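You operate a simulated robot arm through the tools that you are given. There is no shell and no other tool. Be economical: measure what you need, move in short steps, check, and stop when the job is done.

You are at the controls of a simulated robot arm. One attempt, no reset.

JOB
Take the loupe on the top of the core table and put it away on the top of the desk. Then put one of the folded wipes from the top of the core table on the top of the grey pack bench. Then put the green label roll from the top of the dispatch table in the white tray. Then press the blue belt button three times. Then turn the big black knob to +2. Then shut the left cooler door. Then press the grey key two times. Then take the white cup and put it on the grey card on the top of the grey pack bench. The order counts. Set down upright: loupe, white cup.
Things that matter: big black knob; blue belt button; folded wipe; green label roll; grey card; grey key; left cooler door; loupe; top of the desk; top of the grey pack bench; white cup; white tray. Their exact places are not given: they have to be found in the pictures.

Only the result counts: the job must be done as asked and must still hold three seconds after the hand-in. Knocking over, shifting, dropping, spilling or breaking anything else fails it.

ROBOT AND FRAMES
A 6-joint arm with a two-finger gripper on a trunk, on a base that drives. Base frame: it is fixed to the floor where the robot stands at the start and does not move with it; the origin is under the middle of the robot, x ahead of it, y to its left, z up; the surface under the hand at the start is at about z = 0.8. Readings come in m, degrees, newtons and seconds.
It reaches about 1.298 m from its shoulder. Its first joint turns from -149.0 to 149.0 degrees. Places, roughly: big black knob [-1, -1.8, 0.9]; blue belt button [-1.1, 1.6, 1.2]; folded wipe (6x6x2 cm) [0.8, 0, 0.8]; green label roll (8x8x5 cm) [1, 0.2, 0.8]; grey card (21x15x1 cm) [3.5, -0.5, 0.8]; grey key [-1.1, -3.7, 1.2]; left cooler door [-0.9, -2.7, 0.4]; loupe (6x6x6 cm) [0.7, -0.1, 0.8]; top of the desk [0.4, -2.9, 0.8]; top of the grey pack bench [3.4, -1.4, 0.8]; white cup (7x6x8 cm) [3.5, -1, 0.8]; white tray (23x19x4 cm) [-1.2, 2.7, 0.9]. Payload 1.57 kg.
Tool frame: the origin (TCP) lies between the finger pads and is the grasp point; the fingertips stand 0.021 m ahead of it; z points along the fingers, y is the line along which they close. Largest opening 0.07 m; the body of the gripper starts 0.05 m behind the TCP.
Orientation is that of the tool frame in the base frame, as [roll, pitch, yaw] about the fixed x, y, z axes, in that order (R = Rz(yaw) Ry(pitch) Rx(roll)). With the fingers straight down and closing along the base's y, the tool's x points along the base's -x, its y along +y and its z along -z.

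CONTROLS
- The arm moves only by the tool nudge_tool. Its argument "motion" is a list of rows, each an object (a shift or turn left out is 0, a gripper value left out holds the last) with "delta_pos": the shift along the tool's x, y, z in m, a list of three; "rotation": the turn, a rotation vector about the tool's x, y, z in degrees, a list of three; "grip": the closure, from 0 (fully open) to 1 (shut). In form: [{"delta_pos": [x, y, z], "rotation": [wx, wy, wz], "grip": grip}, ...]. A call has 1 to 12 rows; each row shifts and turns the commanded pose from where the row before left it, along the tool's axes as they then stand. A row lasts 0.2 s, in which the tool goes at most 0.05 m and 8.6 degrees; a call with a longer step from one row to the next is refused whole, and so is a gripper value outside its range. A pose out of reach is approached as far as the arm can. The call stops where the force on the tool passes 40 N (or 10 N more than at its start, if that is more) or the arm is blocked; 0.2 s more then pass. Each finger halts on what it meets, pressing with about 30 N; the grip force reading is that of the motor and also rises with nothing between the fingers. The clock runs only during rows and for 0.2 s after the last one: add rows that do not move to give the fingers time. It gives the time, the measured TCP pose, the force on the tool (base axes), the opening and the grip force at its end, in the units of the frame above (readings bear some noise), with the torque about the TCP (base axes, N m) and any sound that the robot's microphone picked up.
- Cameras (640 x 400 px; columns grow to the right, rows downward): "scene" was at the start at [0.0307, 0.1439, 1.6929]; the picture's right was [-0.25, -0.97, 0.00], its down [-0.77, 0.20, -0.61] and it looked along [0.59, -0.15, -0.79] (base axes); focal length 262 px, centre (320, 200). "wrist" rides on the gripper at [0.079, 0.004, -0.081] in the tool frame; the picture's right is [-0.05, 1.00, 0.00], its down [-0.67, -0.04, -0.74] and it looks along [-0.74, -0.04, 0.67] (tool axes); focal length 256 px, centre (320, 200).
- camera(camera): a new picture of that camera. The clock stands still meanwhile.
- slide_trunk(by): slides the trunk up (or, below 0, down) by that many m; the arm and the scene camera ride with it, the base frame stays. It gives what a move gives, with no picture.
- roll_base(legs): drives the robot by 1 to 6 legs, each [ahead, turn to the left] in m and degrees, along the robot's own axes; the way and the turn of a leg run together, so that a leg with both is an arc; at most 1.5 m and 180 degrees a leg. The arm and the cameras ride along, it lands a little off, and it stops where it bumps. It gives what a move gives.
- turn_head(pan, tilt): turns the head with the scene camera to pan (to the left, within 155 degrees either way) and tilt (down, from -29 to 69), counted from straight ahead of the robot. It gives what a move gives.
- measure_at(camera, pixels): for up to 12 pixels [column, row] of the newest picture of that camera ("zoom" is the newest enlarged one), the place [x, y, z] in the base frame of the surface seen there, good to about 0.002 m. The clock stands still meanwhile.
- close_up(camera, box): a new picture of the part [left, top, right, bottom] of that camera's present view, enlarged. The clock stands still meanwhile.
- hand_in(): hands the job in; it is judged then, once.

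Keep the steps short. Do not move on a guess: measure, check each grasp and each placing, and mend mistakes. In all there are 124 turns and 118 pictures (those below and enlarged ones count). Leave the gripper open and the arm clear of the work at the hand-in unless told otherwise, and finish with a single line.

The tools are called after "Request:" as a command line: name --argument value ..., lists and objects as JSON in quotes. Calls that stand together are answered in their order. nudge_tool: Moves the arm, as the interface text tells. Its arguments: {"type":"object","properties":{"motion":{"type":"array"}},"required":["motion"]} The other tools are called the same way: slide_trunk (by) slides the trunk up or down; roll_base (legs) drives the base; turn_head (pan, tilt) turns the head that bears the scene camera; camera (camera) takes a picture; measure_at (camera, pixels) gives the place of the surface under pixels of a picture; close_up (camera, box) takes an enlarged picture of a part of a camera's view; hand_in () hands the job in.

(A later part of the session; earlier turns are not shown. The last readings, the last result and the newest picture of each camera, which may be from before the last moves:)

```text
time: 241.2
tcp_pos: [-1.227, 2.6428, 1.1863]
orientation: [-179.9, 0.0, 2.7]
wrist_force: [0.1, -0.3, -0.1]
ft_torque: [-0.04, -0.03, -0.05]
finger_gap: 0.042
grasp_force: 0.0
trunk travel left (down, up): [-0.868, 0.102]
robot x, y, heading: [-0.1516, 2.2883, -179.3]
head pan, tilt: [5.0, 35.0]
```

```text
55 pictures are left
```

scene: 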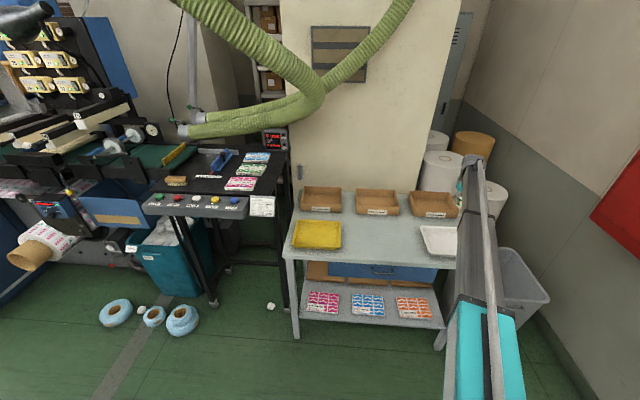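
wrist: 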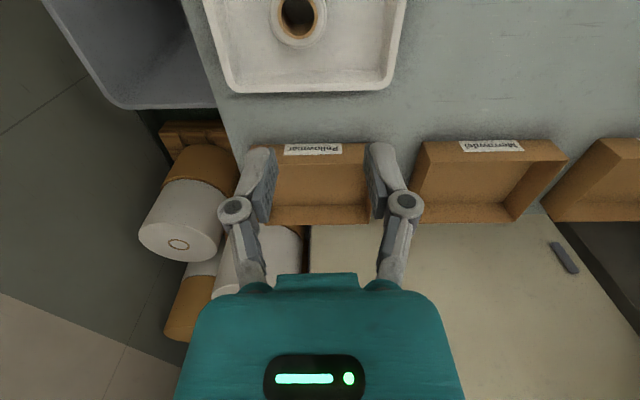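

The roll lies in the white tray. I raise, close the fingers and move toward the blue button.

Request:
slide_trunk --by 0.095

Request:
nudge_tool --motion '[{"delta_pos": [0.00433, 0.0419, 0], "grip": 1}, {"delta_pos": [0.00433, 0.0419, 0]}, {"delta_pos": [0.00433, 0.0419, 0]}, {"delta_pos": [0.00433, 0.0419, 0]}, {"delta_pos": [0.00433, 0.0419, 0]}, {"delta_pos": [0.00433, 0.0419, 0]}, {"delta_pos": [0.00433, 0.0419, 0]}, {"delta_pos": [0.00433, 0.0419, 0]}, {"delta_pos": [0.00433, 0.0419, 0]}, {"delta_pos": [0.00433, 0.0419, 0]}, {"delta_pos": [0.00433, 0.0419, 0]}, {"delta_pos": [0.00433, 0.0419, 0]}]'

Request:
nudge_tool --motion '[{"delta_pos": [0.00433, 0.0419, 0]}, {"delta_pos": [0.00433, 0.0419, 0]}, {"delta_pos": [0.00433, 0.0419, 0]}, {"delta_pos": [0.00433, 0.0419, 0]}, {"delta_pos": [0.00433, 0.0419, 0]}, {"delta_pos": [0.00433, 0.0419, 0]}, {"delta_pos": [0.00433, 0.0419, 0]}, {"delta_pos": [0.00433, 0.0419, 0]}, {"delta_pos": [0.00433, 0.0419, 0]}, {"delta_pos": [0.00433, 0.0419, 0]}, {"delta_pos": [0.00433, 0.0419, 0]}, {"delta_pos": [0.00433, 0.0419, 0]}]'

Request:
camera --camera "wrist"

Request:
close_up --camera "scene" --box '[130, 120, 310, 240]'

```text
time: 242.5
tcp_pos: [-1.228, 2.6433, 1.282]
orientation: [-179.9, -0.1, 2.8]
wrist_force: [-0.1, -0.4, -0.5]
ft_torque: [-0.01, -0.02, 0.02]
finger_gap: 0.0419
grasp_force: 0.1
trunk travel left (down, up): [-0.963, 0.007]
robot x, y, heading: [-0.1476, 2.2871, -179.2]
head pan, tilt: [5.0, 35.0]
```

```text
time: 245.1
tcp_pos: [-1.1504, 2.1409, 1.2808]
orientation: [-179.9, 0.0, 2.7]
wrist_force: [-0.6, -1.1, 0.2]
ft_torque: [0.03, 0.0, -0.03]
finger_gap: 0.0
grasp_force: 28.4
trunk travel left (down, up): [-0.963, 0.007]
robot x, y, heading: [-0.1511, 2.2891, -179.0]
head pan, tilt: [5.0, 35.0]
```

```text
time: 247.7
tcp_pos: [-1.0754, 1.6427, 1.2814]
orientation: [-179.9, 0.0, 2.8]
wrist_force: [-1.0, -0.1, -0.2]
ft_torque: [0.05, -0.01, 0.0]
finger_gap: 0.0
grasp_force: 28.6
trunk travel left (down, up): [-0.963, 0.007]
robot x, y, heading: [-0.1493, 2.29, -179.2]
head pan, tilt: [5.0, 35.0]
```

```text
54 pictures are left
```

wrist: 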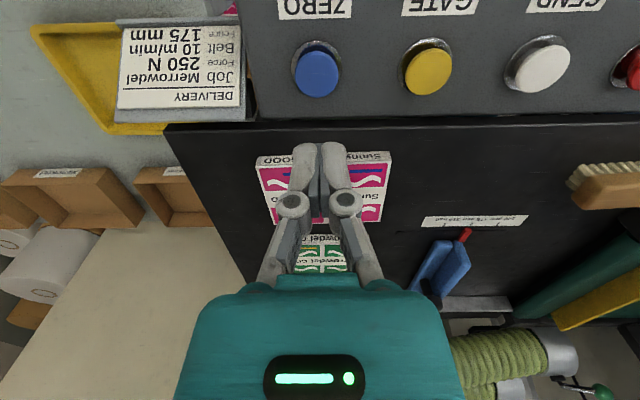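

```text
3.33 times, centred on (220, 180) of scene
```

zoom: 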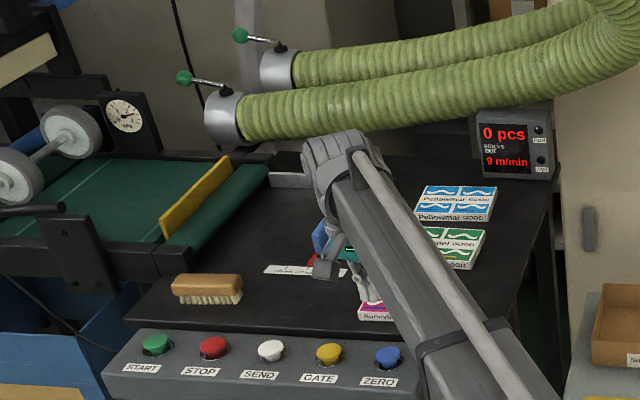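

Request:
measure_at --camera "wrist" --pixels '[[317, 75], [300, 75], [335, 75], [317, 95], [317, 55], [370, 70], [316, 40], [317, 105]]'

Request:
measure_at --camera "zoom" --pixels '[[387, 352], [387, 366], [380, 395], [400, 395], [387, 345]]'

```text
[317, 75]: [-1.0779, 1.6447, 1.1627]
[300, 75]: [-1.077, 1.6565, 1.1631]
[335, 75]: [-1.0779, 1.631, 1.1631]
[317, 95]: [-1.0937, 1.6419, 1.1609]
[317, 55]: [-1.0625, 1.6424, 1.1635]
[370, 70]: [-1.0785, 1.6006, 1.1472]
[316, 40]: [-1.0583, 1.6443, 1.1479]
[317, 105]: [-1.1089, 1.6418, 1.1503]
```

```text
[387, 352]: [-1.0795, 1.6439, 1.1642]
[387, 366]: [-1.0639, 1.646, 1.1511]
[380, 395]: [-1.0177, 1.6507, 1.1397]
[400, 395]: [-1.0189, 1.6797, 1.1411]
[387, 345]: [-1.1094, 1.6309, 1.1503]
```

Button centre (-1.079, 1.6435), top 1.163. I line up, lower to 2 mm above, then press by the trunk.

Request:
nudge_tool --motion '[{"delta_pos": [-0.003, -0.001, 0]}, {}]'

Request:
slide_trunk --by -0.095

Request:
slide_trunk --by -0.005

Request:
camera --camera "wrist"

```text
time: 248.3
tcp_pos: [-1.0775, 1.6451, 1.2825]
orientation: [-179.9, 0.0, 2.9]
wrist_force: [-0.2, -0.3, 0.3]
ft_torque: [0.03, 0.0, -0.02]
finger_gap: 0.0
grasp_force: 29.1
trunk travel left (down, up): [-0.963, 0.007]
robot x, y, heading: [-0.1495, 2.288, -179.1]
head pan, tilt: [5.0, 35.0]
```

```text
time: 249.6
tcp_pos: [-1.0783, 1.6442, 1.187]
orientation: [-179.9, 0.1, 2.9]
wrist_force: [0.1, -0.2, -0.4]
ft_torque: [0.03, 0.01, 0.02]
finger_gap: 0.0
grasp_force: 28.7
trunk travel left (down, up): [-0.868, 0.102]
robot x, y, heading: [-0.1492, 2.2871, -179.2]
head pan, tilt: [5.0, 35.0]
```

```text
time: 250.2
tcp_pos: [-1.0781, 1.6433, 1.1815]
orientation: [-179.9, 0.1, 2.8]
wrist_force: [0.5, -0.1, 1.1]
ft_torque: [0.0, 0.02, 0.01]
finger_gap: 0.0059
grasp_force: 28.4
trunk travel left (down, up): [-0.863, 0.107]
robot x, y, heading: [-0.1514, 2.2928, -179.3]
head pan, tilt: [5.0, 35.0]
```

```text
52 pictures are left
```

wrist: 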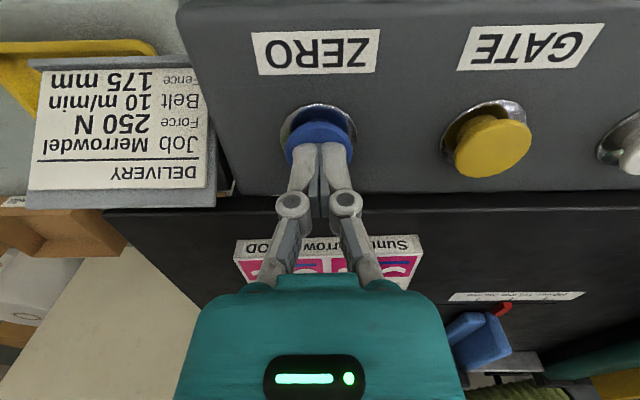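

Touching lightly. I press deeper in 2 to 3 mm steps and wait for a click.

Request:
slide_trunk --by -0.003

Request:
slide_trunk --by -0.003

```text
time: 250.7
tcp_pos: [-1.0794, 1.6446, 1.1787]
orientation: [-180.0, 0.0, 2.8]
wrist_force: [0.0, -0.9, 2.4]
ft_torque: [-0.02, 0.02, 0.03]
finger_gap: 0.0061
grasp_force: 28.6
trunk travel left (down, up): [-0.86, 0.11]
robot x, y, heading: [-0.1532, 2.2893, -179.3]
head pan, tilt: [5.0, 35.0]
```

```text
time: 251.2
tcp_pos: [-1.0792, 1.6438, 1.1758]
orientation: [-179.8, 0.0, 2.8]
wrist_force: [-2.6, -2.0, 7.1]
ft_torque: [-0.07, 0.06, 0.0]
finger_gap: 0.0064
grasp_force: 28.4
trunk travel left (down, up): [-0.857, 0.113]
robot x, y, heading: [-0.1498, 2.2912, -179.3]
head pan, tilt: [5.0, 35.0]
heard: click
```

Click: first press. I lift 1.2 cm and press again with the same depth, twice.

Request:
slide_trunk --by 0.014

Request:
slide_trunk --by -0.014

Request:
slide_trunk --by 0.014

```text
time: 251.8
tcp_pos: [-1.0795, 1.6435, 1.189]
orientation: [-179.9, 0.0, 2.8]
wrist_force: [-0.6, 0.0, -0.3]
ft_torque: [-0.01, 0.0, -0.04]
finger_gap: 0.0
grasp_force: 28.9
trunk travel left (down, up): [-0.871, 0.099]
robot x, y, heading: [-0.1514, 2.2888, -179.1]
head pan, tilt: [5.0, 35.0]
```

```text
time: 252.4
tcp_pos: [-1.0783, 1.6439, 1.1764]
orientation: [-179.9, 0.0, 2.7]
wrist_force: [-0.5, -0.7, 4.7]
ft_torque: [-0.02, 0.01, 0.0]
finger_gap: 0.0061
grasp_force: 28.2
trunk travel left (down, up): [-0.857, 0.113]
robot x, y, heading: [-0.1473, 2.2887, -179.2]
head pan, tilt: [5.0, 35.0]
heard: click
```

```text
time: 253.1
tcp_pos: [-1.0794, 1.6433, 1.1892]
orientation: [-179.9, 0.0, 2.8]
wrist_force: [-0.6, 0.0, -0.2]
ft_torque: [0.03, -0.01, -0.02]
finger_gap: 0.0
grasp_force: 28.6
trunk travel left (down, up): [-0.871, 0.099]
robot x, y, heading: [-0.1511, 2.2887, -179.1]
head pan, tilt: [5.0, 35.0]
```

Two clicks. Third press.

Request:
slide_trunk --by -0.014

Request:
slide_trunk --by 0.1

Request:
close_up --camera "scene" --box '[130, 120, 310, 240]'

```text
time: 253.7
tcp_pos: [-1.0776, 1.6442, 1.1757]
orientation: [-179.9, 0.0, 2.8]
wrist_force: [-0.5, -0.1, 4.6]
ft_torque: [-0.02, 0.01, 0.02]
finger_gap: 0.0062
grasp_force: 29.0
trunk travel left (down, up): [-0.857, 0.113]
robot x, y, heading: [-0.1517, 2.2886, -179.3]
head pan, tilt: [5.0, 35.0]
heard: click
```

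```text
time: 255.0
tcp_pos: [-1.0795, 1.6446, 1.2759]
orientation: [-179.9, 0.1, 2.8]
wrist_force: [0.7, -0.3, 0.5]
ft_torque: [-0.01, -0.02, 0.01]
finger_gap: 0.0
grasp_force: 28.1
trunk travel left (down, up): [-0.957, 0.013]
robot x, y, heading: [-0.1527, 2.2882, -179.3]
head pan, tilt: [5.0, 35.0]
```

```text
3.33 times, centred on (220, 180) of scene
```

zoom: 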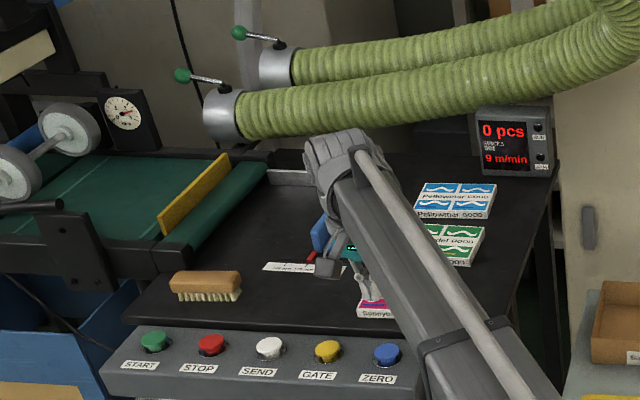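

Three clicks. Now I bring the arm back to the front and look south down the aisle.

Request:
nudge_tool --motion '[{"delta_pos": [0.016, -0.042, 0]}, {"delta_pos": [0.016, -0.042, 0]}, {"delta_pos": [0.016, -0.042, 0]}, {"delta_pos": [0.016, -0.042, 0]}, {"delta_pos": [0.016, -0.042, 0]}, {"delta_pos": [0.016, -0.042, 0]}, {"delta_pos": [0.016, -0.042, 0]}, {"delta_pos": [0.016, -0.042, 0]}, {"delta_pos": [0.016, -0.042, 0]}, {"delta_pos": [0.016, -0.042, 0]}, {"delta_pos": [0.016, -0.042, 0]}, {"delta_pos": [0.016, -0.042, 0]}]'

Request:
nudge_tool --motion '[{"delta_pos": [0.016, -0.042, 0]}, {"delta_pos": [0.016, -0.042, 0]}, {"delta_pos": [0.016, -0.042, 0]}, {}]'

Request:
turn_head --pan 90 --tilt 35

Request:
camera --camera "scene"

```text
time: 257.6
tcp_pos: [-0.9112, 2.158, 1.2761]
orientation: [-179.9, 0.0, 2.7]
wrist_force: [-0.4, 0.0, 0.5]
ft_torque: [-0.01, 0.02, -0.01]
finger_gap: 0.0
grasp_force: 29.3
trunk travel left (down, up): [-0.957, 0.013]
robot x, y, heading: [-0.1515, 2.2884, -179.0]
head pan, tilt: [5.0, 35.0]
```

```text
time: 258.6
tcp_pos: [-0.8694, 2.2858, 1.2753]
orientation: [-179.8, 0.0, 2.8]
wrist_force: [0.7, -0.2, -0.5]
ft_torque: [0.0, 0.01, 0.01]
finger_gap: 0.0
grasp_force: 28.0
trunk travel left (down, up): [-0.957, 0.013]
robot x, y, heading: [-0.1495, 2.2879, -179.2]
head pan, tilt: [5.0, 35.0]
```

```text
time: 260.2
tcp_pos: [-0.8686, 2.2852, 1.2748]
orientation: [-179.8, -0.1, 2.8]
wrist_force: [-0.1, 0.5, 0.7]
ft_torque: [0.02, -0.03, 0.0]
finger_gap: 0.0001
grasp_force: 28.7
trunk travel left (down, up): [-0.957, 0.013]
robot x, y, heading: [-0.1495, 2.2891, -179.0]
head pan, tilt: [90.0, 35.0]
```

```text
50 pictures are left
```

scene: 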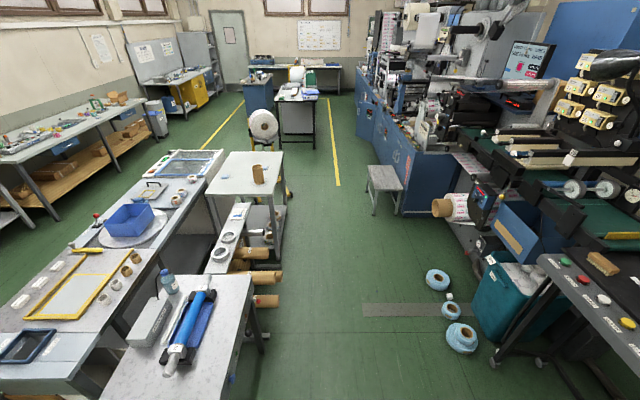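

Request:
measure_at --camera "scene" --pixels '[[438, 207], [280, 278], [278, 300], [265, 355], [425, 282], [447, 345], [375, 213], [482, 255], [283, 165], [470, 300], [290, 205], [447, 315]]'

Request:
close_up --camera "scene" --box '[340, 40, 500, 220]'

```text
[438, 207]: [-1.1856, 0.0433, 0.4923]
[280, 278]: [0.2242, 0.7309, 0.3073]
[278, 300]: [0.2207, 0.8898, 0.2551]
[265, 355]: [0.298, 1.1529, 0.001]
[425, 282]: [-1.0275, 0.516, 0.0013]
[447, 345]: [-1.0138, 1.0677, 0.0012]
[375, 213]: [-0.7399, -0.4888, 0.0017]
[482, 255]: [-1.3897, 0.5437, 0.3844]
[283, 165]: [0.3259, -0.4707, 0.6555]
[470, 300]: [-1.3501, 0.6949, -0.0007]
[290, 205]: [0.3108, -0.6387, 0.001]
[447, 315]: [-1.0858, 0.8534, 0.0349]
```

```text
2.22 times, centred on (420, 130) of scene
```

zoom: 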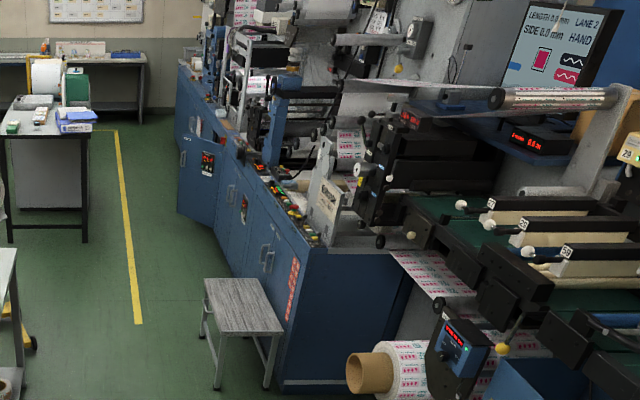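

The aisle is clear along x = -0.2. I drive south to y about -1.7 and look at the machine front.

Request:
roll_base --legs '[[0, 88], [1.5, 0], [1.5, 0], [0.95, 0]]'

Request:
turn_head --pan -85 --tilt 35

Request:
camera --camera "scene"

```text
time: 289.3
tcp_pos: [-0.3111, -2.389, 1.2761]
orientation: [-179.9, 0.0, 89.4]
wrist_force: [0.7, 0.6, 0.8]
ft_torque: [-0.01, -0.03, -0.01]
finger_gap: 0.0001
grasp_force: 28.1
trunk travel left (down, up): [-0.957, 0.013]
robot x, y, heading: [-0.2732, -1.6737, -92.0]
head pan, tilt: [90.0, 35.0]
```

```text
time: 291.9
tcp_pos: [-0.3109, -2.3903, 1.2762]
orientation: [-180.0, 0.0, 89.4]
wrist_force: [-0.1, 0.3, 0.4]
ft_torque: [-0.01, 0.0, 0.0]
finger_gap: 0.0001
grasp_force: 28.8
trunk travel left (down, up): [-0.957, 0.013]
robot x, y, heading: [-0.2729, -1.6685, -92.1]
head pan, tilt: [-85.0, 35.0]
```

```text
48 pictures are left
```

scene: 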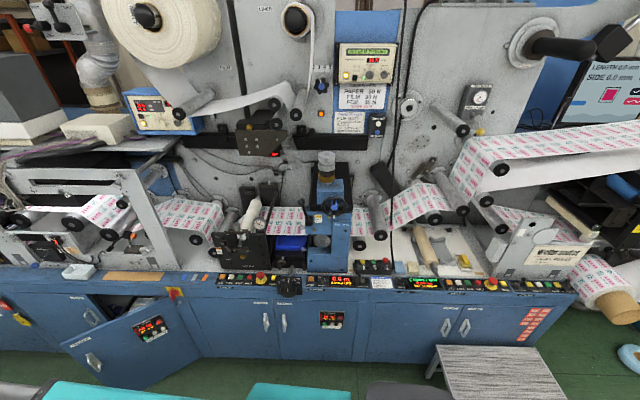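

Request:
close_up --camera "scene" --box '[200, 250, 440, 340]'

Request:
close_up --camera "scene" --box '[250, 255, 350, 330]'

Request:
measure_at --camera "scene" --pixels '[[291, 285], [291, 276], [340, 280], [320, 280], [327, 240], [330, 170], [250, 245], [300, 300], [135, 335], [90, 295]]'

```text
2.67 times, centred on (320, 295) of scene
```

zoom: 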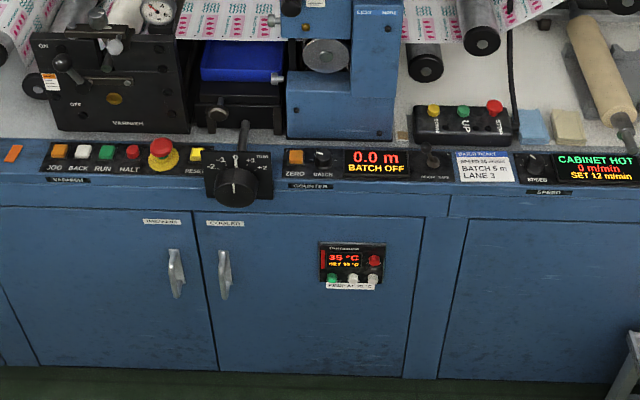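

```text
5.33 times, centred on (300, 292) of scene
```

zoom: 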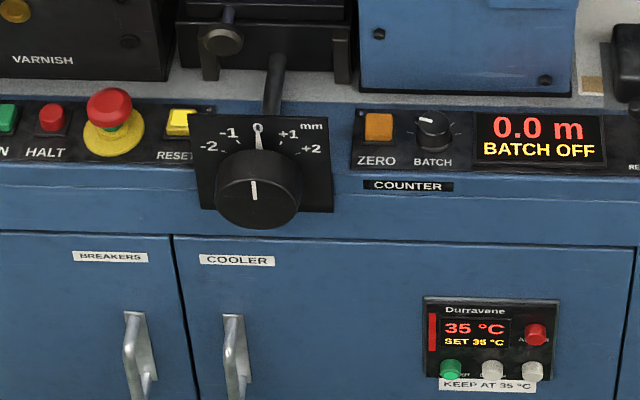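

```text
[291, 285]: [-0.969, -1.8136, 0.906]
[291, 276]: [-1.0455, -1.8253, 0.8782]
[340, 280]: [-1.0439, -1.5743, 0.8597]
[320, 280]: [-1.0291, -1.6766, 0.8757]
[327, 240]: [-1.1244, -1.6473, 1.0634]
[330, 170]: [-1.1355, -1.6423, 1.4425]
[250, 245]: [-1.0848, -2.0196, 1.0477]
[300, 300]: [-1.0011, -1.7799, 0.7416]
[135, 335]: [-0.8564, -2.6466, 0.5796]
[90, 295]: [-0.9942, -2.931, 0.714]
```

Request:
measure_at --camera "zoom" --pixels '[[203, 125], [325, 128], [205, 195], [325, 200], [260, 180], [235, 190], [285, 190], [260, 165], [254, 215], [225, 205], [290, 205], [255, 222]]'

Request:
close_up --camera "scene" --box '[275, 265, 315, 305]'

```text
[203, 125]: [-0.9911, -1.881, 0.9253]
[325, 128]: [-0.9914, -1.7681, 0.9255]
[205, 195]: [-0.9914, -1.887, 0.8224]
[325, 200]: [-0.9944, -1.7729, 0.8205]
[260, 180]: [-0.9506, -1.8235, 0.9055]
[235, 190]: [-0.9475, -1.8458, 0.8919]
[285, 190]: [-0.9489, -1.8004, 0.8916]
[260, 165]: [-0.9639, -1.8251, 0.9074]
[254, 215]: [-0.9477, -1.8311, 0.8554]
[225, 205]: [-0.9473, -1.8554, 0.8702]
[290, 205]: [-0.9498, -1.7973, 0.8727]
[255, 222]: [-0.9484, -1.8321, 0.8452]
```

```text
10.00 times, centred on (295, 285) of scene
```

zoom: 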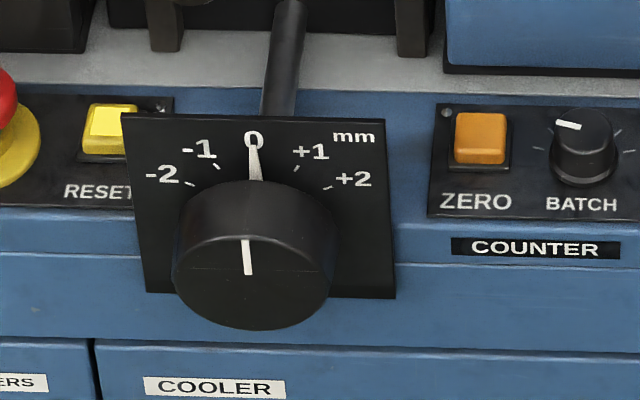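

The knob plate is vertical at x -0.99, facing +x, and the knob face is at x -0.948, y about -1.828. It needs horizontal fingers, so I reposition the base to about (0, -1.83) facing the machine.

Request:
roll_base --legs '[[0, 62], [0.31, 0], [0, -150]]'

Request:
turn_head --pan 12 --tilt 40

Request:
camera --camera "scene"

Request:
camera --camera "wrist"

```text
time: 307.7
tcp_pos: [-0.7227, -1.8301, 1.2758]
orientation: [-179.9, -0.1, 2.9]
wrist_force: [-0.8, 0.2, -0.4]
ft_torque: [0.0, -0.01, 0.01]
finger_gap: 0.0
grasp_force: 28.8
trunk travel left (down, up): [-0.957, 0.013]
robot x, y, heading: [0.0008, -1.8776, -178.4]
head pan, tilt: [-85.0, 35.0]
```

```text
time: 309.4
tcp_pos: [-0.7202, -1.8294, 1.2755]
orientation: [-179.8, 0.0, 2.8]
wrist_force: [-0.2, -0.2, 0.5]
ft_torque: [-0.01, 0.03, -0.01]
finger_gap: 0.0
grasp_force: 28.6
trunk travel left (down, up): [-0.957, 0.013]
robot x, y, heading: [0.0014, -1.8765, -178.4]
head pan, tilt: [12.0, 40.0]
```

```text
44 pictures are left
```

scene: 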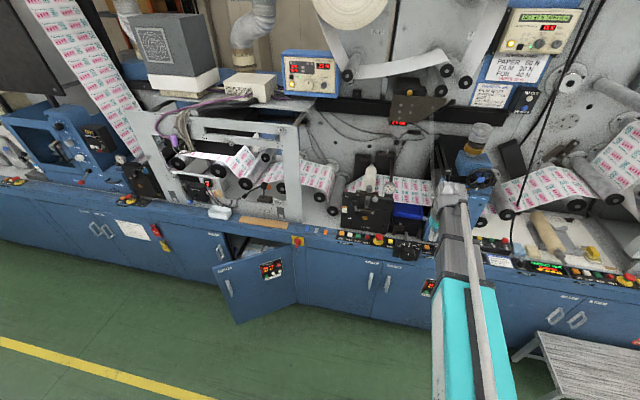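

```text
43 pictures are left
```

wrist: 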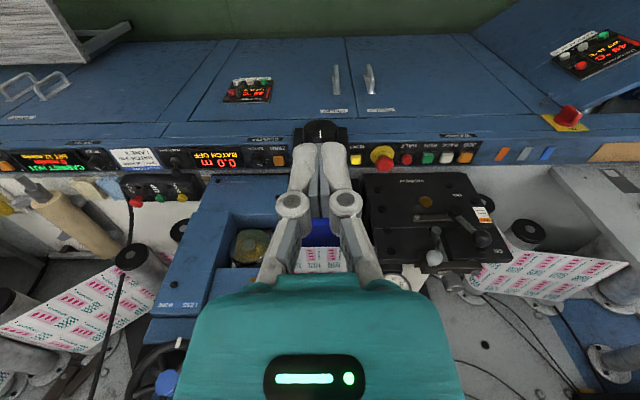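

I retract 6 cm, square the yaw, and try a 30° tilt of the tool about the wrist pivot (about 0.165 m behind the TCP) to learn how the arm follows.

Request:
nudge_tool --motion '[{"delta_pos": [0.03, 0, 0], "rotation": [0, 0, 2.8]}, {"delta_pos": [0.03, 0, 0]}, {"delta_pos": [-0.02154, 0, -0.00141], "rotation": [0, -7.5, 0]}, {"delta_pos": [-0.02154, 0, -0.00141], "rotation": [0, -7.5, 0]}, {"delta_pos": [-0.02154, 0, -0.00141], "rotation": [0, -7.5, 0]}, {"delta_pos": [-0.02154, 0, -0.00141], "rotation": [0, -7.5, 0]}, {}]'

```text
time: 311.0
tcp_pos: [-0.7434, -1.8288, 1.3013]
orientation: [-179.9, 30.1, 0.0]
wrist_force: [0.6, -0.3, 0.4]
ft_torque: [-0.01, 0.0, 0.02]
finger_gap: 0.0
grasp_force: 28.9
trunk travel left (down, up): [-0.957, 0.013]
robot x, y, heading: [-0.001, -1.8775, -178.2]
head pan, tilt: [12.0, 40.0]
```

Works (pivot nearer 0.19 m). I finish the tilt to 90°.

Request:
nudge_tool --motion '[{"delta_pos": [-0.0248, 0, -0.0016], "rotation": [0, -7.5, 0]}, {"delta_pos": [-0.0248, 0, -0.0016], "rotation": [0, -7.5, 0]}, {"delta_pos": [-0.0248, 0, -0.0016], "rotation": [0, -7.5, 0]}, {"delta_pos": [-0.0248, 0, -0.0016], "rotation": [0, -7.5, 0]}, {"delta_pos": [-0.0248, 0, -0.0016], "rotation": [0, -7.5, 0]}, {"delta_pos": [-0.0248, 0, -0.0016], "rotation": [0, -7.5, 0]}, {"delta_pos": [-0.0248, 0, -0.0016], "rotation": [0, -7.5, 0]}, {"delta_pos": [-0.0248, 0, -0.0016], "rotation": [0, -7.5, 0]}, {"grip": 0}, {}, {}, {}]'

Request:
camera --camera "wrist"

```text
time: 313.6
tcp_pos: [-0.8381, -1.8281, 1.4584]
orientation: [-175.1, 88.8, 5.0]
wrist_force: [0.5, -0.8, 1.2]
ft_torque: [-0.01, -0.01, 0.0]
finger_gap: 0.0698
grasp_force: 0.1
out of reach, approached as far as the arm can: row 8
trunk travel left (down, up): [-0.957, 0.013]
robot x, y, heading: [-0.0022, -1.8747, -178.5]
head pan, tilt: [12.0, 40.0]
```

```text
42 pictures are left
```

wrist: 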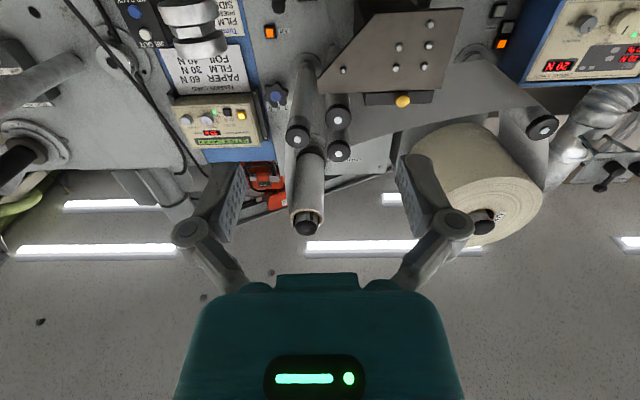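

Tool is horizontal. I lower the trunk 0.45 and get a closer look at the knob.

Request:
slide_trunk --by -0.45

Request:
turn_head --pan -10 --tilt 28

Request:
camera --camera "scene"

```text
refused: -0.45 is not a number from -0.4 to 0.4
```

```text
time: 314.5
tcp_pos: [-0.8389, -1.8281, 1.4585]
orientation: [-174.8, 88.7, 5.3]
wrist_force: [0.5, -0.2, 0.6]
ft_torque: [0.0, -0.01, -0.01]
finger_gap: 0.0701
grasp_force: 0.1
trunk travel left (down, up): [-0.957, 0.013]
robot x, y, heading: [0.0001, -1.8791, -178.7]
head pan, tilt: [-10.0, 28.0]
```

```text
41 pictures are left
```

scene: 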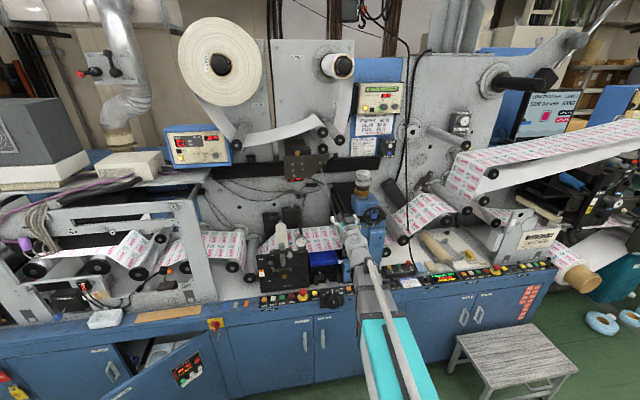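

Request:
slide_trunk --by -0.4

Request:
turn_head --pan 5 --tilt 28

Request:
close_up --camera "scene" --box '[330, 170, 430, 250]'

```text
time: 318.3
tcp_pos: [-0.8392, -1.8293, 1.0596]
orientation: [-174.8, 88.8, 5.3]
wrist_force: [-0.2, -0.4, -0.2]
ft_torque: [0.0, 0.01, 0.02]
finger_gap: 0.0701
grasp_force: 0.1
trunk travel left (down, up): [-0.557, 0.413]
robot x, y, heading: [0.0004, -1.8793, -178.2]
head pan, tilt: [-10.0, 28.0]
```

```text
time: 319.1
tcp_pos: [-0.838, -1.8289, 1.058]
orientation: [-174.8, 88.8, 5.3]
wrist_force: [-0.6, -0.5, 0.5]
ft_torque: [0.02, 0.0, -0.01]
finger_gap: 0.0699
grasp_force: 0.1
trunk travel left (down, up): [-0.557, 0.413]
robot x, y, heading: [-0.0005, -1.8773, -178.2]
head pan, tilt: [5.0, 28.0]
```

```text
5.00 times, centred on (380, 210) of scene
```

zoom: 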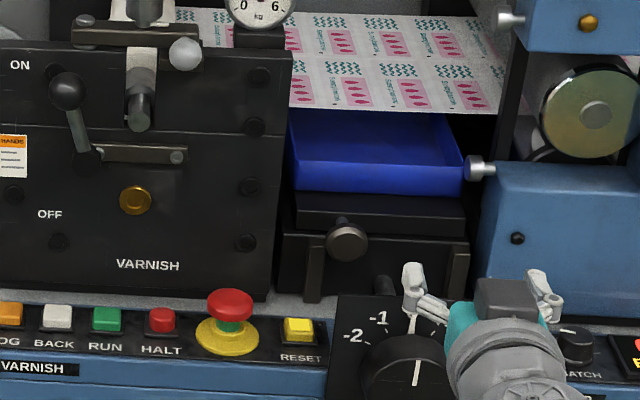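

Request:
close_up --camera "scene" --box '[375, 220, 439, 260]'

Request:
measure_at --camera "zoom" --pixels '[[190, 130], [190, 300], [110, 220], [270, 220], [190, 215], [130, 160], [130, 280], [190, 160], [190, 330], [90, 215], [150, 120], [60, 120]]'

```text
10.00 times, centred on (407, 240) of scene
```

zoom: 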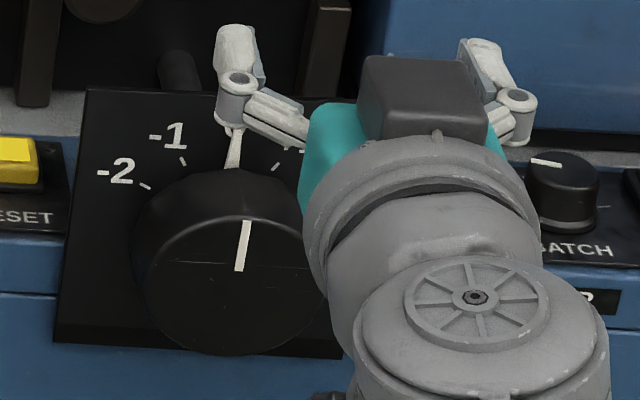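

```text
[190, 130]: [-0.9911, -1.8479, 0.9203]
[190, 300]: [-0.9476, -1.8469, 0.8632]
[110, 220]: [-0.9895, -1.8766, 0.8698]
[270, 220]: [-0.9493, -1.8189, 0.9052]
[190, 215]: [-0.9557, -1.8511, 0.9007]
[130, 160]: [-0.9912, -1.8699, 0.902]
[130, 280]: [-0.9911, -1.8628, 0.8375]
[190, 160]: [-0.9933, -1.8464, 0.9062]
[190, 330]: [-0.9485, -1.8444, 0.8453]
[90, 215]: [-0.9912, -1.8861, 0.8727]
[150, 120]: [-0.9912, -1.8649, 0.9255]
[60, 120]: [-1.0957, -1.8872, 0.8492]
```

Request:
measure_at --camera "zoom" --pixels '[[145, 262], [150, 300], [170, 328], [225, 350], [240, 270], [246, 222], [300, 330], [322, 300], [280, 344], [145, 187], [183, 162], [275, 168]]'

```text
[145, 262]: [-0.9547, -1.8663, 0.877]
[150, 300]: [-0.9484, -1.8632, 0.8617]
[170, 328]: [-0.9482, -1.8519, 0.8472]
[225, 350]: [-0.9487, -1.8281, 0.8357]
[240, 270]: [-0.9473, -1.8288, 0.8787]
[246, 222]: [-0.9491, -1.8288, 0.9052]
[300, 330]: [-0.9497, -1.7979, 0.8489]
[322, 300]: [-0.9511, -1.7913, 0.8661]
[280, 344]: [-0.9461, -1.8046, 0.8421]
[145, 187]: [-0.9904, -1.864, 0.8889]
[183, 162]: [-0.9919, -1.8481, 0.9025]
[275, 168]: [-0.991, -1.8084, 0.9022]
```

The knob is about 7.3 cm across, too wide to grip. Its centre is (y -1.829, z 0.870), the face is at x -0.948, and the scale is 30° per unit, with + to the right (clockwise). I will press both fingertips on its face and turn about its axis: first lower, pre-roll -30°, and set the gap to 4.4 cm.

Request:
slide_trunk --by -0.187

Request:
nudge_tool --motion '[{"rotation": [0, 0, -7.5], "grip": 0.37}, {"rotation": [0, 0, -7.5]}, {"rotation": [0, 0, -7.5]}, {"rotation": [0, 0, -7.5]}, {"delta_pos": [0, 0, 0.03]}, {"delta_pos": [0, 0, 0.03]}, {}]'

Request:
camera --camera "wrist"

```text
time: 321.1
tcp_pos: [-0.8382, -1.8291, 0.8721]
orientation: [-174.8, 88.8, 5.4]
wrist_force: [0.1, -0.2, -0.4]
ft_torque: [0.01, -0.01, 0.0]
finger_gap: 0.07
grasp_force: 0.1
trunk travel left (down, up): [-0.37, 0.6]
robot x, y, heading: [-0.0023, -1.8765, -178.1]
head pan, tilt: [5.0, 28.0]
```

```text
time: 322.7
tcp_pos: [-0.8982, -1.8297, 0.8719]
orientation: [-92.5, 59.8, 87.9]
wrist_force: [0.1, 0.8, -0.6]
ft_torque: [-0.03, 0.01, -0.05]
finger_gap: 0.0444
grasp_force: 0.1
trunk travel left (down, up): [-0.37, 0.6]
robot x, y, heading: [-0.0023, -1.8772, -178.6]
head pan, tilt: [5.0, 28.0]
```

```text
38 pictures are left
```

wrist: 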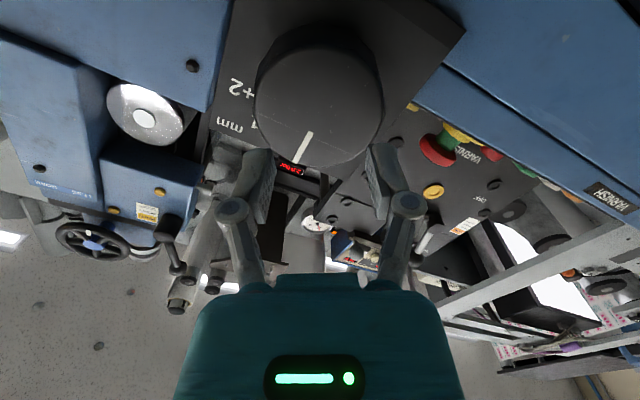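

Request:
measure_at --camera "wrist" --pixels '[[258, 100], [378, 100], [318, 55], [318, 163], [310, 135], [298, 160], [275, 140], [360, 140], [290, 60], [345, 60]]'

```text
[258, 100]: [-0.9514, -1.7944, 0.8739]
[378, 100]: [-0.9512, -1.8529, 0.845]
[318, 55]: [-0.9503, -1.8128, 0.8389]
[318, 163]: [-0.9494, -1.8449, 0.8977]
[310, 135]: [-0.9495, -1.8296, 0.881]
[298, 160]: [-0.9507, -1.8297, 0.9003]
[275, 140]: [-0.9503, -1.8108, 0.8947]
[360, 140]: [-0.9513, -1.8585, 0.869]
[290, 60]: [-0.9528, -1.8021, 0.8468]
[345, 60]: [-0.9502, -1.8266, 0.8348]
```

Centre confirmed at (-1.829, 0.870), face x -0.950. I advance to contact in small steps.

Request:
slide_trunk --by -0.002

Request:
nudge_tool --motion '[{"delta_pos": [0, 0, 0.027]}, {"delta_pos": [0, 0, 0.003]}, {"delta_pos": [0, 0, 0.002]}, {}]'

Request:
nudge_tool --motion '[{"delta_pos": [0, 0, 0.003]}, {}]'

```text
time: 323.2
tcp_pos: [-0.8988, -1.8301, 0.8701]
orientation: [-92.6, 59.9, 87.9]
wrist_force: [0.5, 0.4, 0.4]
ft_torque: [0.01, -0.01, -0.03]
finger_gap: 0.0443
grasp_force: 0.1
trunk travel left (down, up): [-0.368, 0.602]
robot x, y, heading: [-0.0032, -1.882, -178.3]
head pan, tilt: [5.0, 28.0]
```

```text
time: 324.2
tcp_pos: [-0.9317, -1.83, 0.8681]
orientation: [-92.8, 59.9, 87.7]
wrist_force: [0.0, -0.6, 0.4]
ft_torque: [0.0, -0.04, 0.04]
finger_gap: 0.0443
grasp_force: 0.1
trunk travel left (down, up): [-0.368, 0.602]
robot x, y, heading: [-0.0002, -1.8793, -178.5]
head pan, tilt: [5.0, 28.0]
```

```text
time: 324.8
tcp_pos: [-0.9337, -1.8302, 0.8699]
orientation: [-92.8, 60.0, 87.7]
wrist_force: [4.0, -0.2, -0.8]
ft_torque: [-0.01, -0.02, 0.08]
finger_gap: 0.0448
grasp_force: 0.6
trunk travel left (down, up): [-0.368, 0.602]
robot x, y, heading: [0.0004, -1.8759, -178.5]
head pan, tilt: [5.0, 28.0]
```

Contact at 4 N. I press about 4 mm more, then rotate +15° and look at the reaction.

Request:
nudge_tool --motion '[{"delta_pos": [0, 0, 0.002]}, {"delta_pos": [0, 0, 0.002]}, {}]'

Request:
nudge_tool --motion '[{"rotation": [0, 0, 7.5]}, {"rotation": [0, 0, 7.5]}, {}]'

Request:
camera --camera "wrist"

```text
time: 325.5
tcp_pos: [-0.931, -1.8301, 0.8684]
orientation: [-92.8, 59.9, 87.9]
wrist_force: [29.7, -0.6, -3.2]
ft_torque: [0.06, 0.03, 0.26]
finger_gap: 0.0149
grasp_force: 13.0
trunk travel left (down, up): [-0.368, 0.602]
robot x, y, heading: [-0.0001, -1.8782, -178.4]
head pan, tilt: [5.0, 28.0]
stopped in row 3: the force on the tool passed its limit at 46 N (the readings are from after the stop); the commanded pose is now the measured one
```

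```text
time: 326.3
tcp_pos: [-0.9352, -1.8304, 0.8681]
orientation: [-95.5, 74.9, 84.9]
wrist_force: [2.9, 0.6, 1.3]
ft_torque: [0.02, 0.01, 0.0]
finger_gap: 0.0465
grasp_force: 0.1
trunk travel left (down, up): [-0.368, 0.602]
robot x, y, heading: [-0.0027, -1.8794, -178.7]
head pan, tilt: [5.0, 28.0]
```

```text
37 pictures are left
```

wrist: 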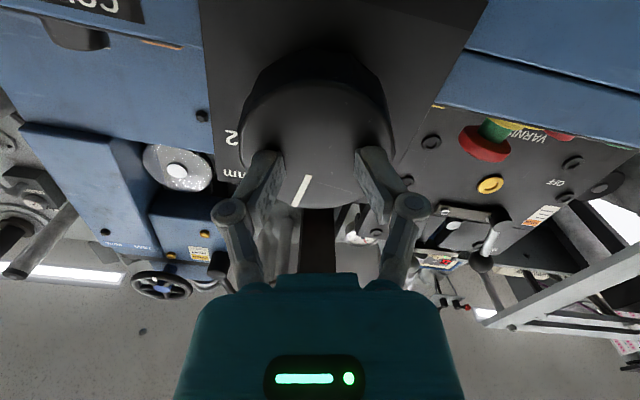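

Request:
close_up --camera "wrist" --box '[220, 120, 420, 220]'

Request:
measure_at --camera "wrist" --pixels '[[307, 178], [295, 203], [301, 190]]'

```text
3.20 times, centred on (320, 170) of wrist
```

zoom: 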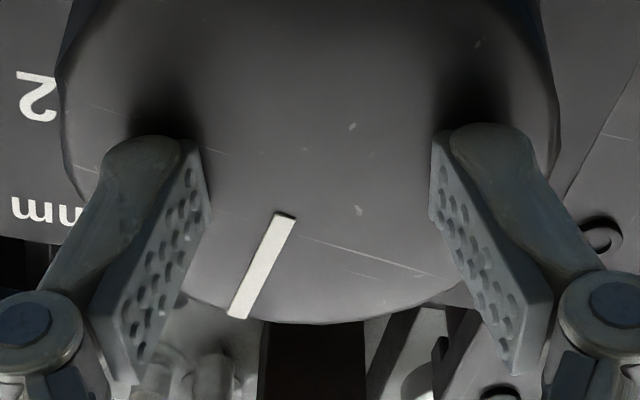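

```text
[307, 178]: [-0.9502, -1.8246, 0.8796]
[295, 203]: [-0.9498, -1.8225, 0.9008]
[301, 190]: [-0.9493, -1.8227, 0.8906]
```

The knob turned about 12° with the tips. I press lightly again and rotate 30° more, then re-measure.

Request:
nudge_tool --motion '[{"delta_pos": [0, 0, 0.0015]}, {"rotation": [0, 0, 7.5]}, {"rotation": [0, 0, 7.5]}, {"rotation": [0, 0, 7.5]}, {"rotation": [0, 0, 7.5]}, {}]'

Request:
close_up --camera "wrist" --box '[220, 100, 420, 220]'

```text
time: 327.7
tcp_pos: [-0.936, -1.8303, 0.8694]
orientation: [95.4, 75.1, -84.5]
wrist_force: [16.4, -2.7, 0.9]
ft_torque: [-0.01, 0.14, 0.15]
finger_gap: 0.0479
grasp_force: 9.2
trunk travel left (down, up): [-0.368, 0.602]
robot x, y, heading: [-0.0024, -1.8783, -178.4]
head pan, tilt: [5.0, 28.0]
```

```text
3.20 times, centred on (320, 160) of wrist
```

zoom: 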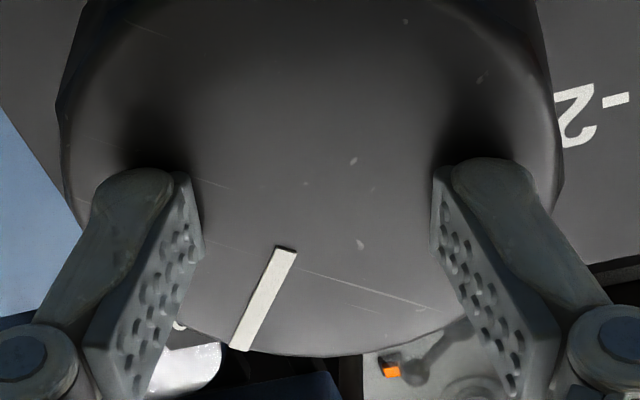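

No slip. I measure the pointer.

Request:
measure_at --camera "zoom" --pixels '[[284, 250], [240, 345], [262, 298], [270, 280], [250, 325]]'

```text
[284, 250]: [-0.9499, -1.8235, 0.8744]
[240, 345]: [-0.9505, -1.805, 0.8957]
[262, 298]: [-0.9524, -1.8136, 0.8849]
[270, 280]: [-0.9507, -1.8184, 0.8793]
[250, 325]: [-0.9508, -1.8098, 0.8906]
```

Pointer at about 42°. I rotate 18° more to reach 60° (+2).

Request:
nudge_tool --motion '[{"rotation": [0, 0, 6]}, {"rotation": [0, 0, 6]}, {"rotation": [0, 0, 6]}, {}]'

Request:
close_up --camera "wrist" --box '[220, 100, 420, 220]'

Request:
measure_at --camera "zoom" --pixels '[[284, 250], [240, 345], [262, 298], [270, 280], [250, 325]]'

```text
time: 328.7
tcp_pos: [-0.9343, -1.8299, 0.8711]
orientation: [92.5, 57.1, -87.7]
wrist_force: [28.0, -2.1, -3.0]
ft_torque: [-0.06, 0.11, 0.01]
finger_gap: 0.0432
grasp_force: 16.0
trunk travel left (down, up): [-0.368, 0.602]
robot x, y, heading: [-0.0011, -1.8795, -178.4]
head pan, tilt: [5.0, 28.0]
```

```text
3.20 times, centred on (320, 160) of wrist
```

zoom: 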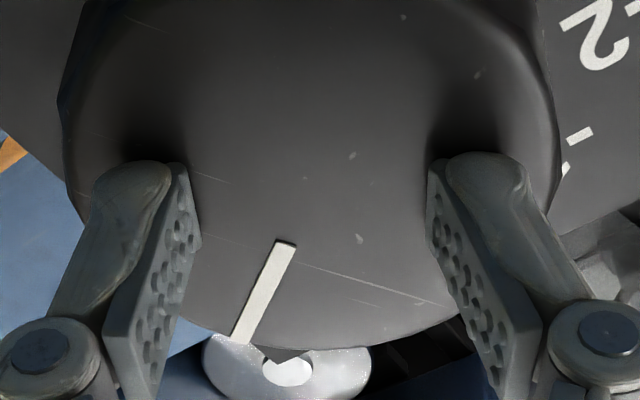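

```text
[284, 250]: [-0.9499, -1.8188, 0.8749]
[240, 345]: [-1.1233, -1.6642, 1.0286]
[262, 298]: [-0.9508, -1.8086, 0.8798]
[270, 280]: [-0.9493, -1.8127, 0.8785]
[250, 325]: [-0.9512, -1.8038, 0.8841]
```

Pointer at about 60°. I back straight off and check from the front.

Request:
nudge_tool --motion '[{"delta_pos": [0, 0, -0.01]}, {"delta_pos": [0, 0, -0.04]}, {"delta_pos": [0, 0, -0.04]}, {"delta_pos": [0, 0, -0.03]}, {}]'

Request:
slide_trunk --by -0.15

Request:
turn_head --pan 15 --tilt 28

Request:
camera --camera "scene"

```text
time: 329.9
tcp_pos: [-0.8158, -1.8304, 0.8687]
orientation: [92.5, 57.1, -87.8]
wrist_force: [-1.1, -0.1, -0.1]
ft_torque: [0.03, 0.0, 0.02]
finger_gap: 0.044
grasp_force: 0.0
out of reach, approached as far as the arm can: row 4
trunk travel left (down, up): [-0.368, 0.602]
robot x, y, heading: [-0.0039, -1.8754, -178.3]
head pan, tilt: [5.0, 28.0]
```

```text
time: 331.6
tcp_pos: [-0.8158, -1.8297, 0.7194]
orientation: [92.5, 57.1, -87.7]
wrist_force: [-0.2, 0.0, -0.4]
ft_torque: [0.01, 0.03, -0.01]
finger_gap: 0.044
grasp_force: 0.1
trunk travel left (down, up): [-0.218, 0.752]
robot x, y, heading: [-0.0006, -1.8759, -178.4]
head pan, tilt: [5.0, 28.0]
```

```text
time: 332.4
tcp_pos: [-0.8142, -1.8299, 0.7185]
orientation: [92.5, 57.1, -87.6]
wrist_force: [0.8, -0.5, 0.2]
ft_torque: [0.04, 0.02, 0.01]
finger_gap: 0.0441
grasp_force: 0.0
trunk travel left (down, up): [-0.218, 0.752]
robot x, y, heading: [-0.0005, -1.8736, -178.3]
head pan, tilt: [15.0, 28.0]
```

```text
33 pictures are left
```

scene: 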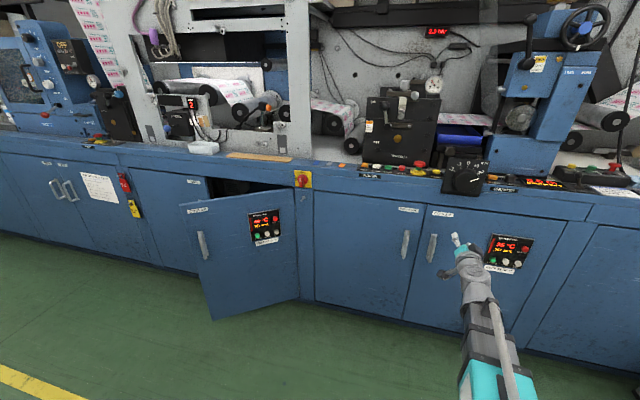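

Request:
close_up --camera "scene" --box '[435, 140, 515, 200]'

Request:
measure_at --camera "scene" --pixels '[[183, 208], [210, 318], [298, 295], [293, 190], [203, 243], [240, 250], [190, 230], [230, 200], [140, 200], [315, 200], [206, 182], [205, 270]]'

Request:
close_up --camera "scene" --box '[120, 150, 340, 330]'

```text
6.67 times, centred on (475, 170) of scene
```

zoom: 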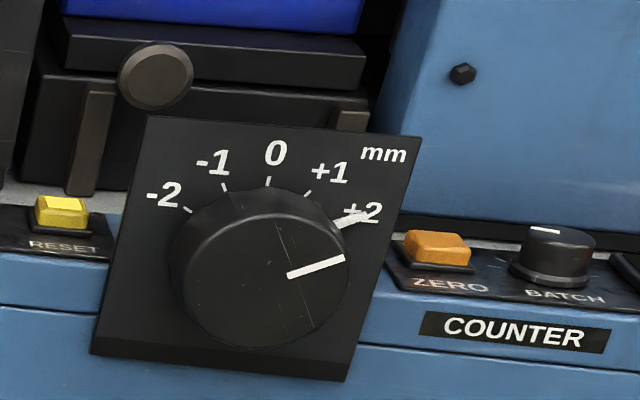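

```text
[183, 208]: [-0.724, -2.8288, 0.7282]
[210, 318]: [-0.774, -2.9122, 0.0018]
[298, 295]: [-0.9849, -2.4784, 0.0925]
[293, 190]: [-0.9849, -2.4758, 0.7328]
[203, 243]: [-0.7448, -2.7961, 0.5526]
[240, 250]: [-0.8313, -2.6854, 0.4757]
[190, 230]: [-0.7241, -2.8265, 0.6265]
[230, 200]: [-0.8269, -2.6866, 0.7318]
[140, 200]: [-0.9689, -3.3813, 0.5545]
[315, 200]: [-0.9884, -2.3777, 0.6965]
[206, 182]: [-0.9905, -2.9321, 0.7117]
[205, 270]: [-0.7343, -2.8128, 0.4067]
```

```text
2.22 times, centred on (230, 240) of scene
```

zoom: 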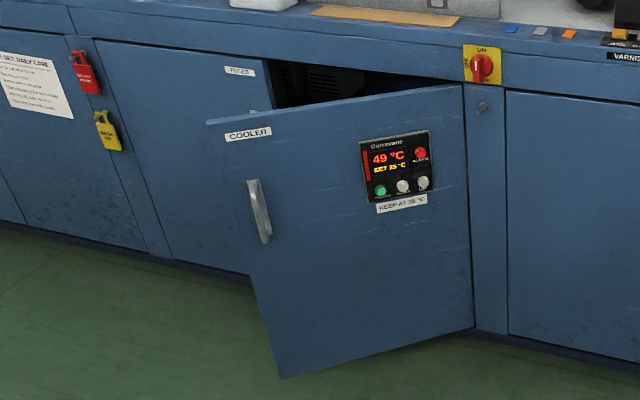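

Knob reads +2. The left cooler door is open about 36°: hinge (-0.985, -2.47), free edge (-0.72, -2.83), z 0.07 to 0.735. I will push it shut with the closed fist above the handle. First I unroll the tool, close the fingers, and move the base to about (-0.15, -1.95) facing the door.

Request:
nudge_tool --motion '[{"rotation": [0, 0, -8.25], "grip": 1}, {"rotation": [0, 0, -8.25]}, {"rotation": [0, 0, -8.25]}, {"rotation": [0, 0, -8.25]}, {}]'

Request:
roll_base --legs '[[0, 28], [0.167, 0], [0, 17]]'

Request:
slide_trunk --by -0.05

Request:
turn_head --pan 0 --tilt 40

Request:
camera --camera "scene"

```text
time: 333.6
tcp_pos: [-0.8149, -1.831, 0.7177]
orientation: [-170.1, 88.6, 10.2]
wrist_force: [0.4, -0.3, -0.5]
ft_torque: [0.0, 0.04, 0.02]
finger_gap: 0.0001
grasp_force: 28.7
trunk travel left (down, up): [-0.218, 0.752]
robot x, y, heading: [-0.0013, -1.8769, -178.3]
head pan, tilt: [15.0, 28.0]
```

```text
time: 338.5
tcp_pos: [-0.7572, -2.5013, 0.7178]
orientation: [-173.9, 88.6, 51.2]
wrist_force: [-0.2, -0.3, -0.9]
ft_torque: [0.01, 0.02, 0.01]
finger_gap: 0.0
grasp_force: 28.6
trunk travel left (down, up): [-0.218, 0.752]
robot x, y, heading: [-0.1533, -1.9528, -133.9]
head pan, tilt: [15.0, 28.0]
```

```text
time: 339.4
tcp_pos: [-0.7582, -2.5005, 0.6684]
orientation: [-173.4, 88.6, 51.6]
wrist_force: [0.3, -1.2, 0.8]
ft_torque: [-0.03, 0.02, 0.0]
finger_gap: 0.0
grasp_force: 28.7
trunk travel left (down, up): [-0.168, 0.802]
robot x, y, heading: [-0.1484, -1.947, -133.8]
head pan, tilt: [15.0, 28.0]
```

```text
time: 340.2
tcp_pos: [-0.7575, -2.5004, 0.6693]
orientation: [-173.8, 88.6, 51.3]
wrist_force: [-0.5, -0.3, -0.3]
ft_torque: [0.01, -0.01, -0.01]
finger_gap: 0.0
grasp_force: 28.5
trunk travel left (down, up): [-0.168, 0.802]
robot x, y, heading: [-0.153, -1.9555, -134.1]
head pan, tilt: [0.0, 40.0]
```

```text
30 pictures are left
```

scene: 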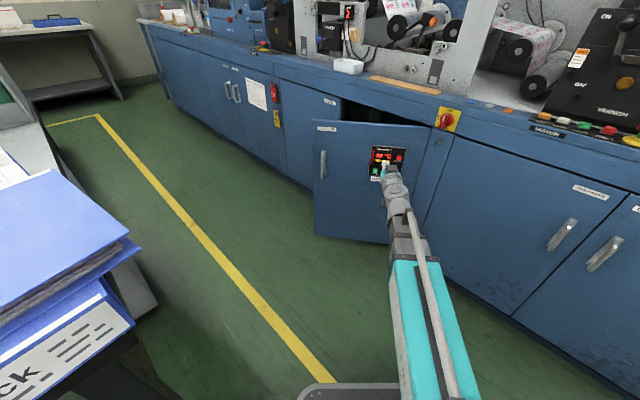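

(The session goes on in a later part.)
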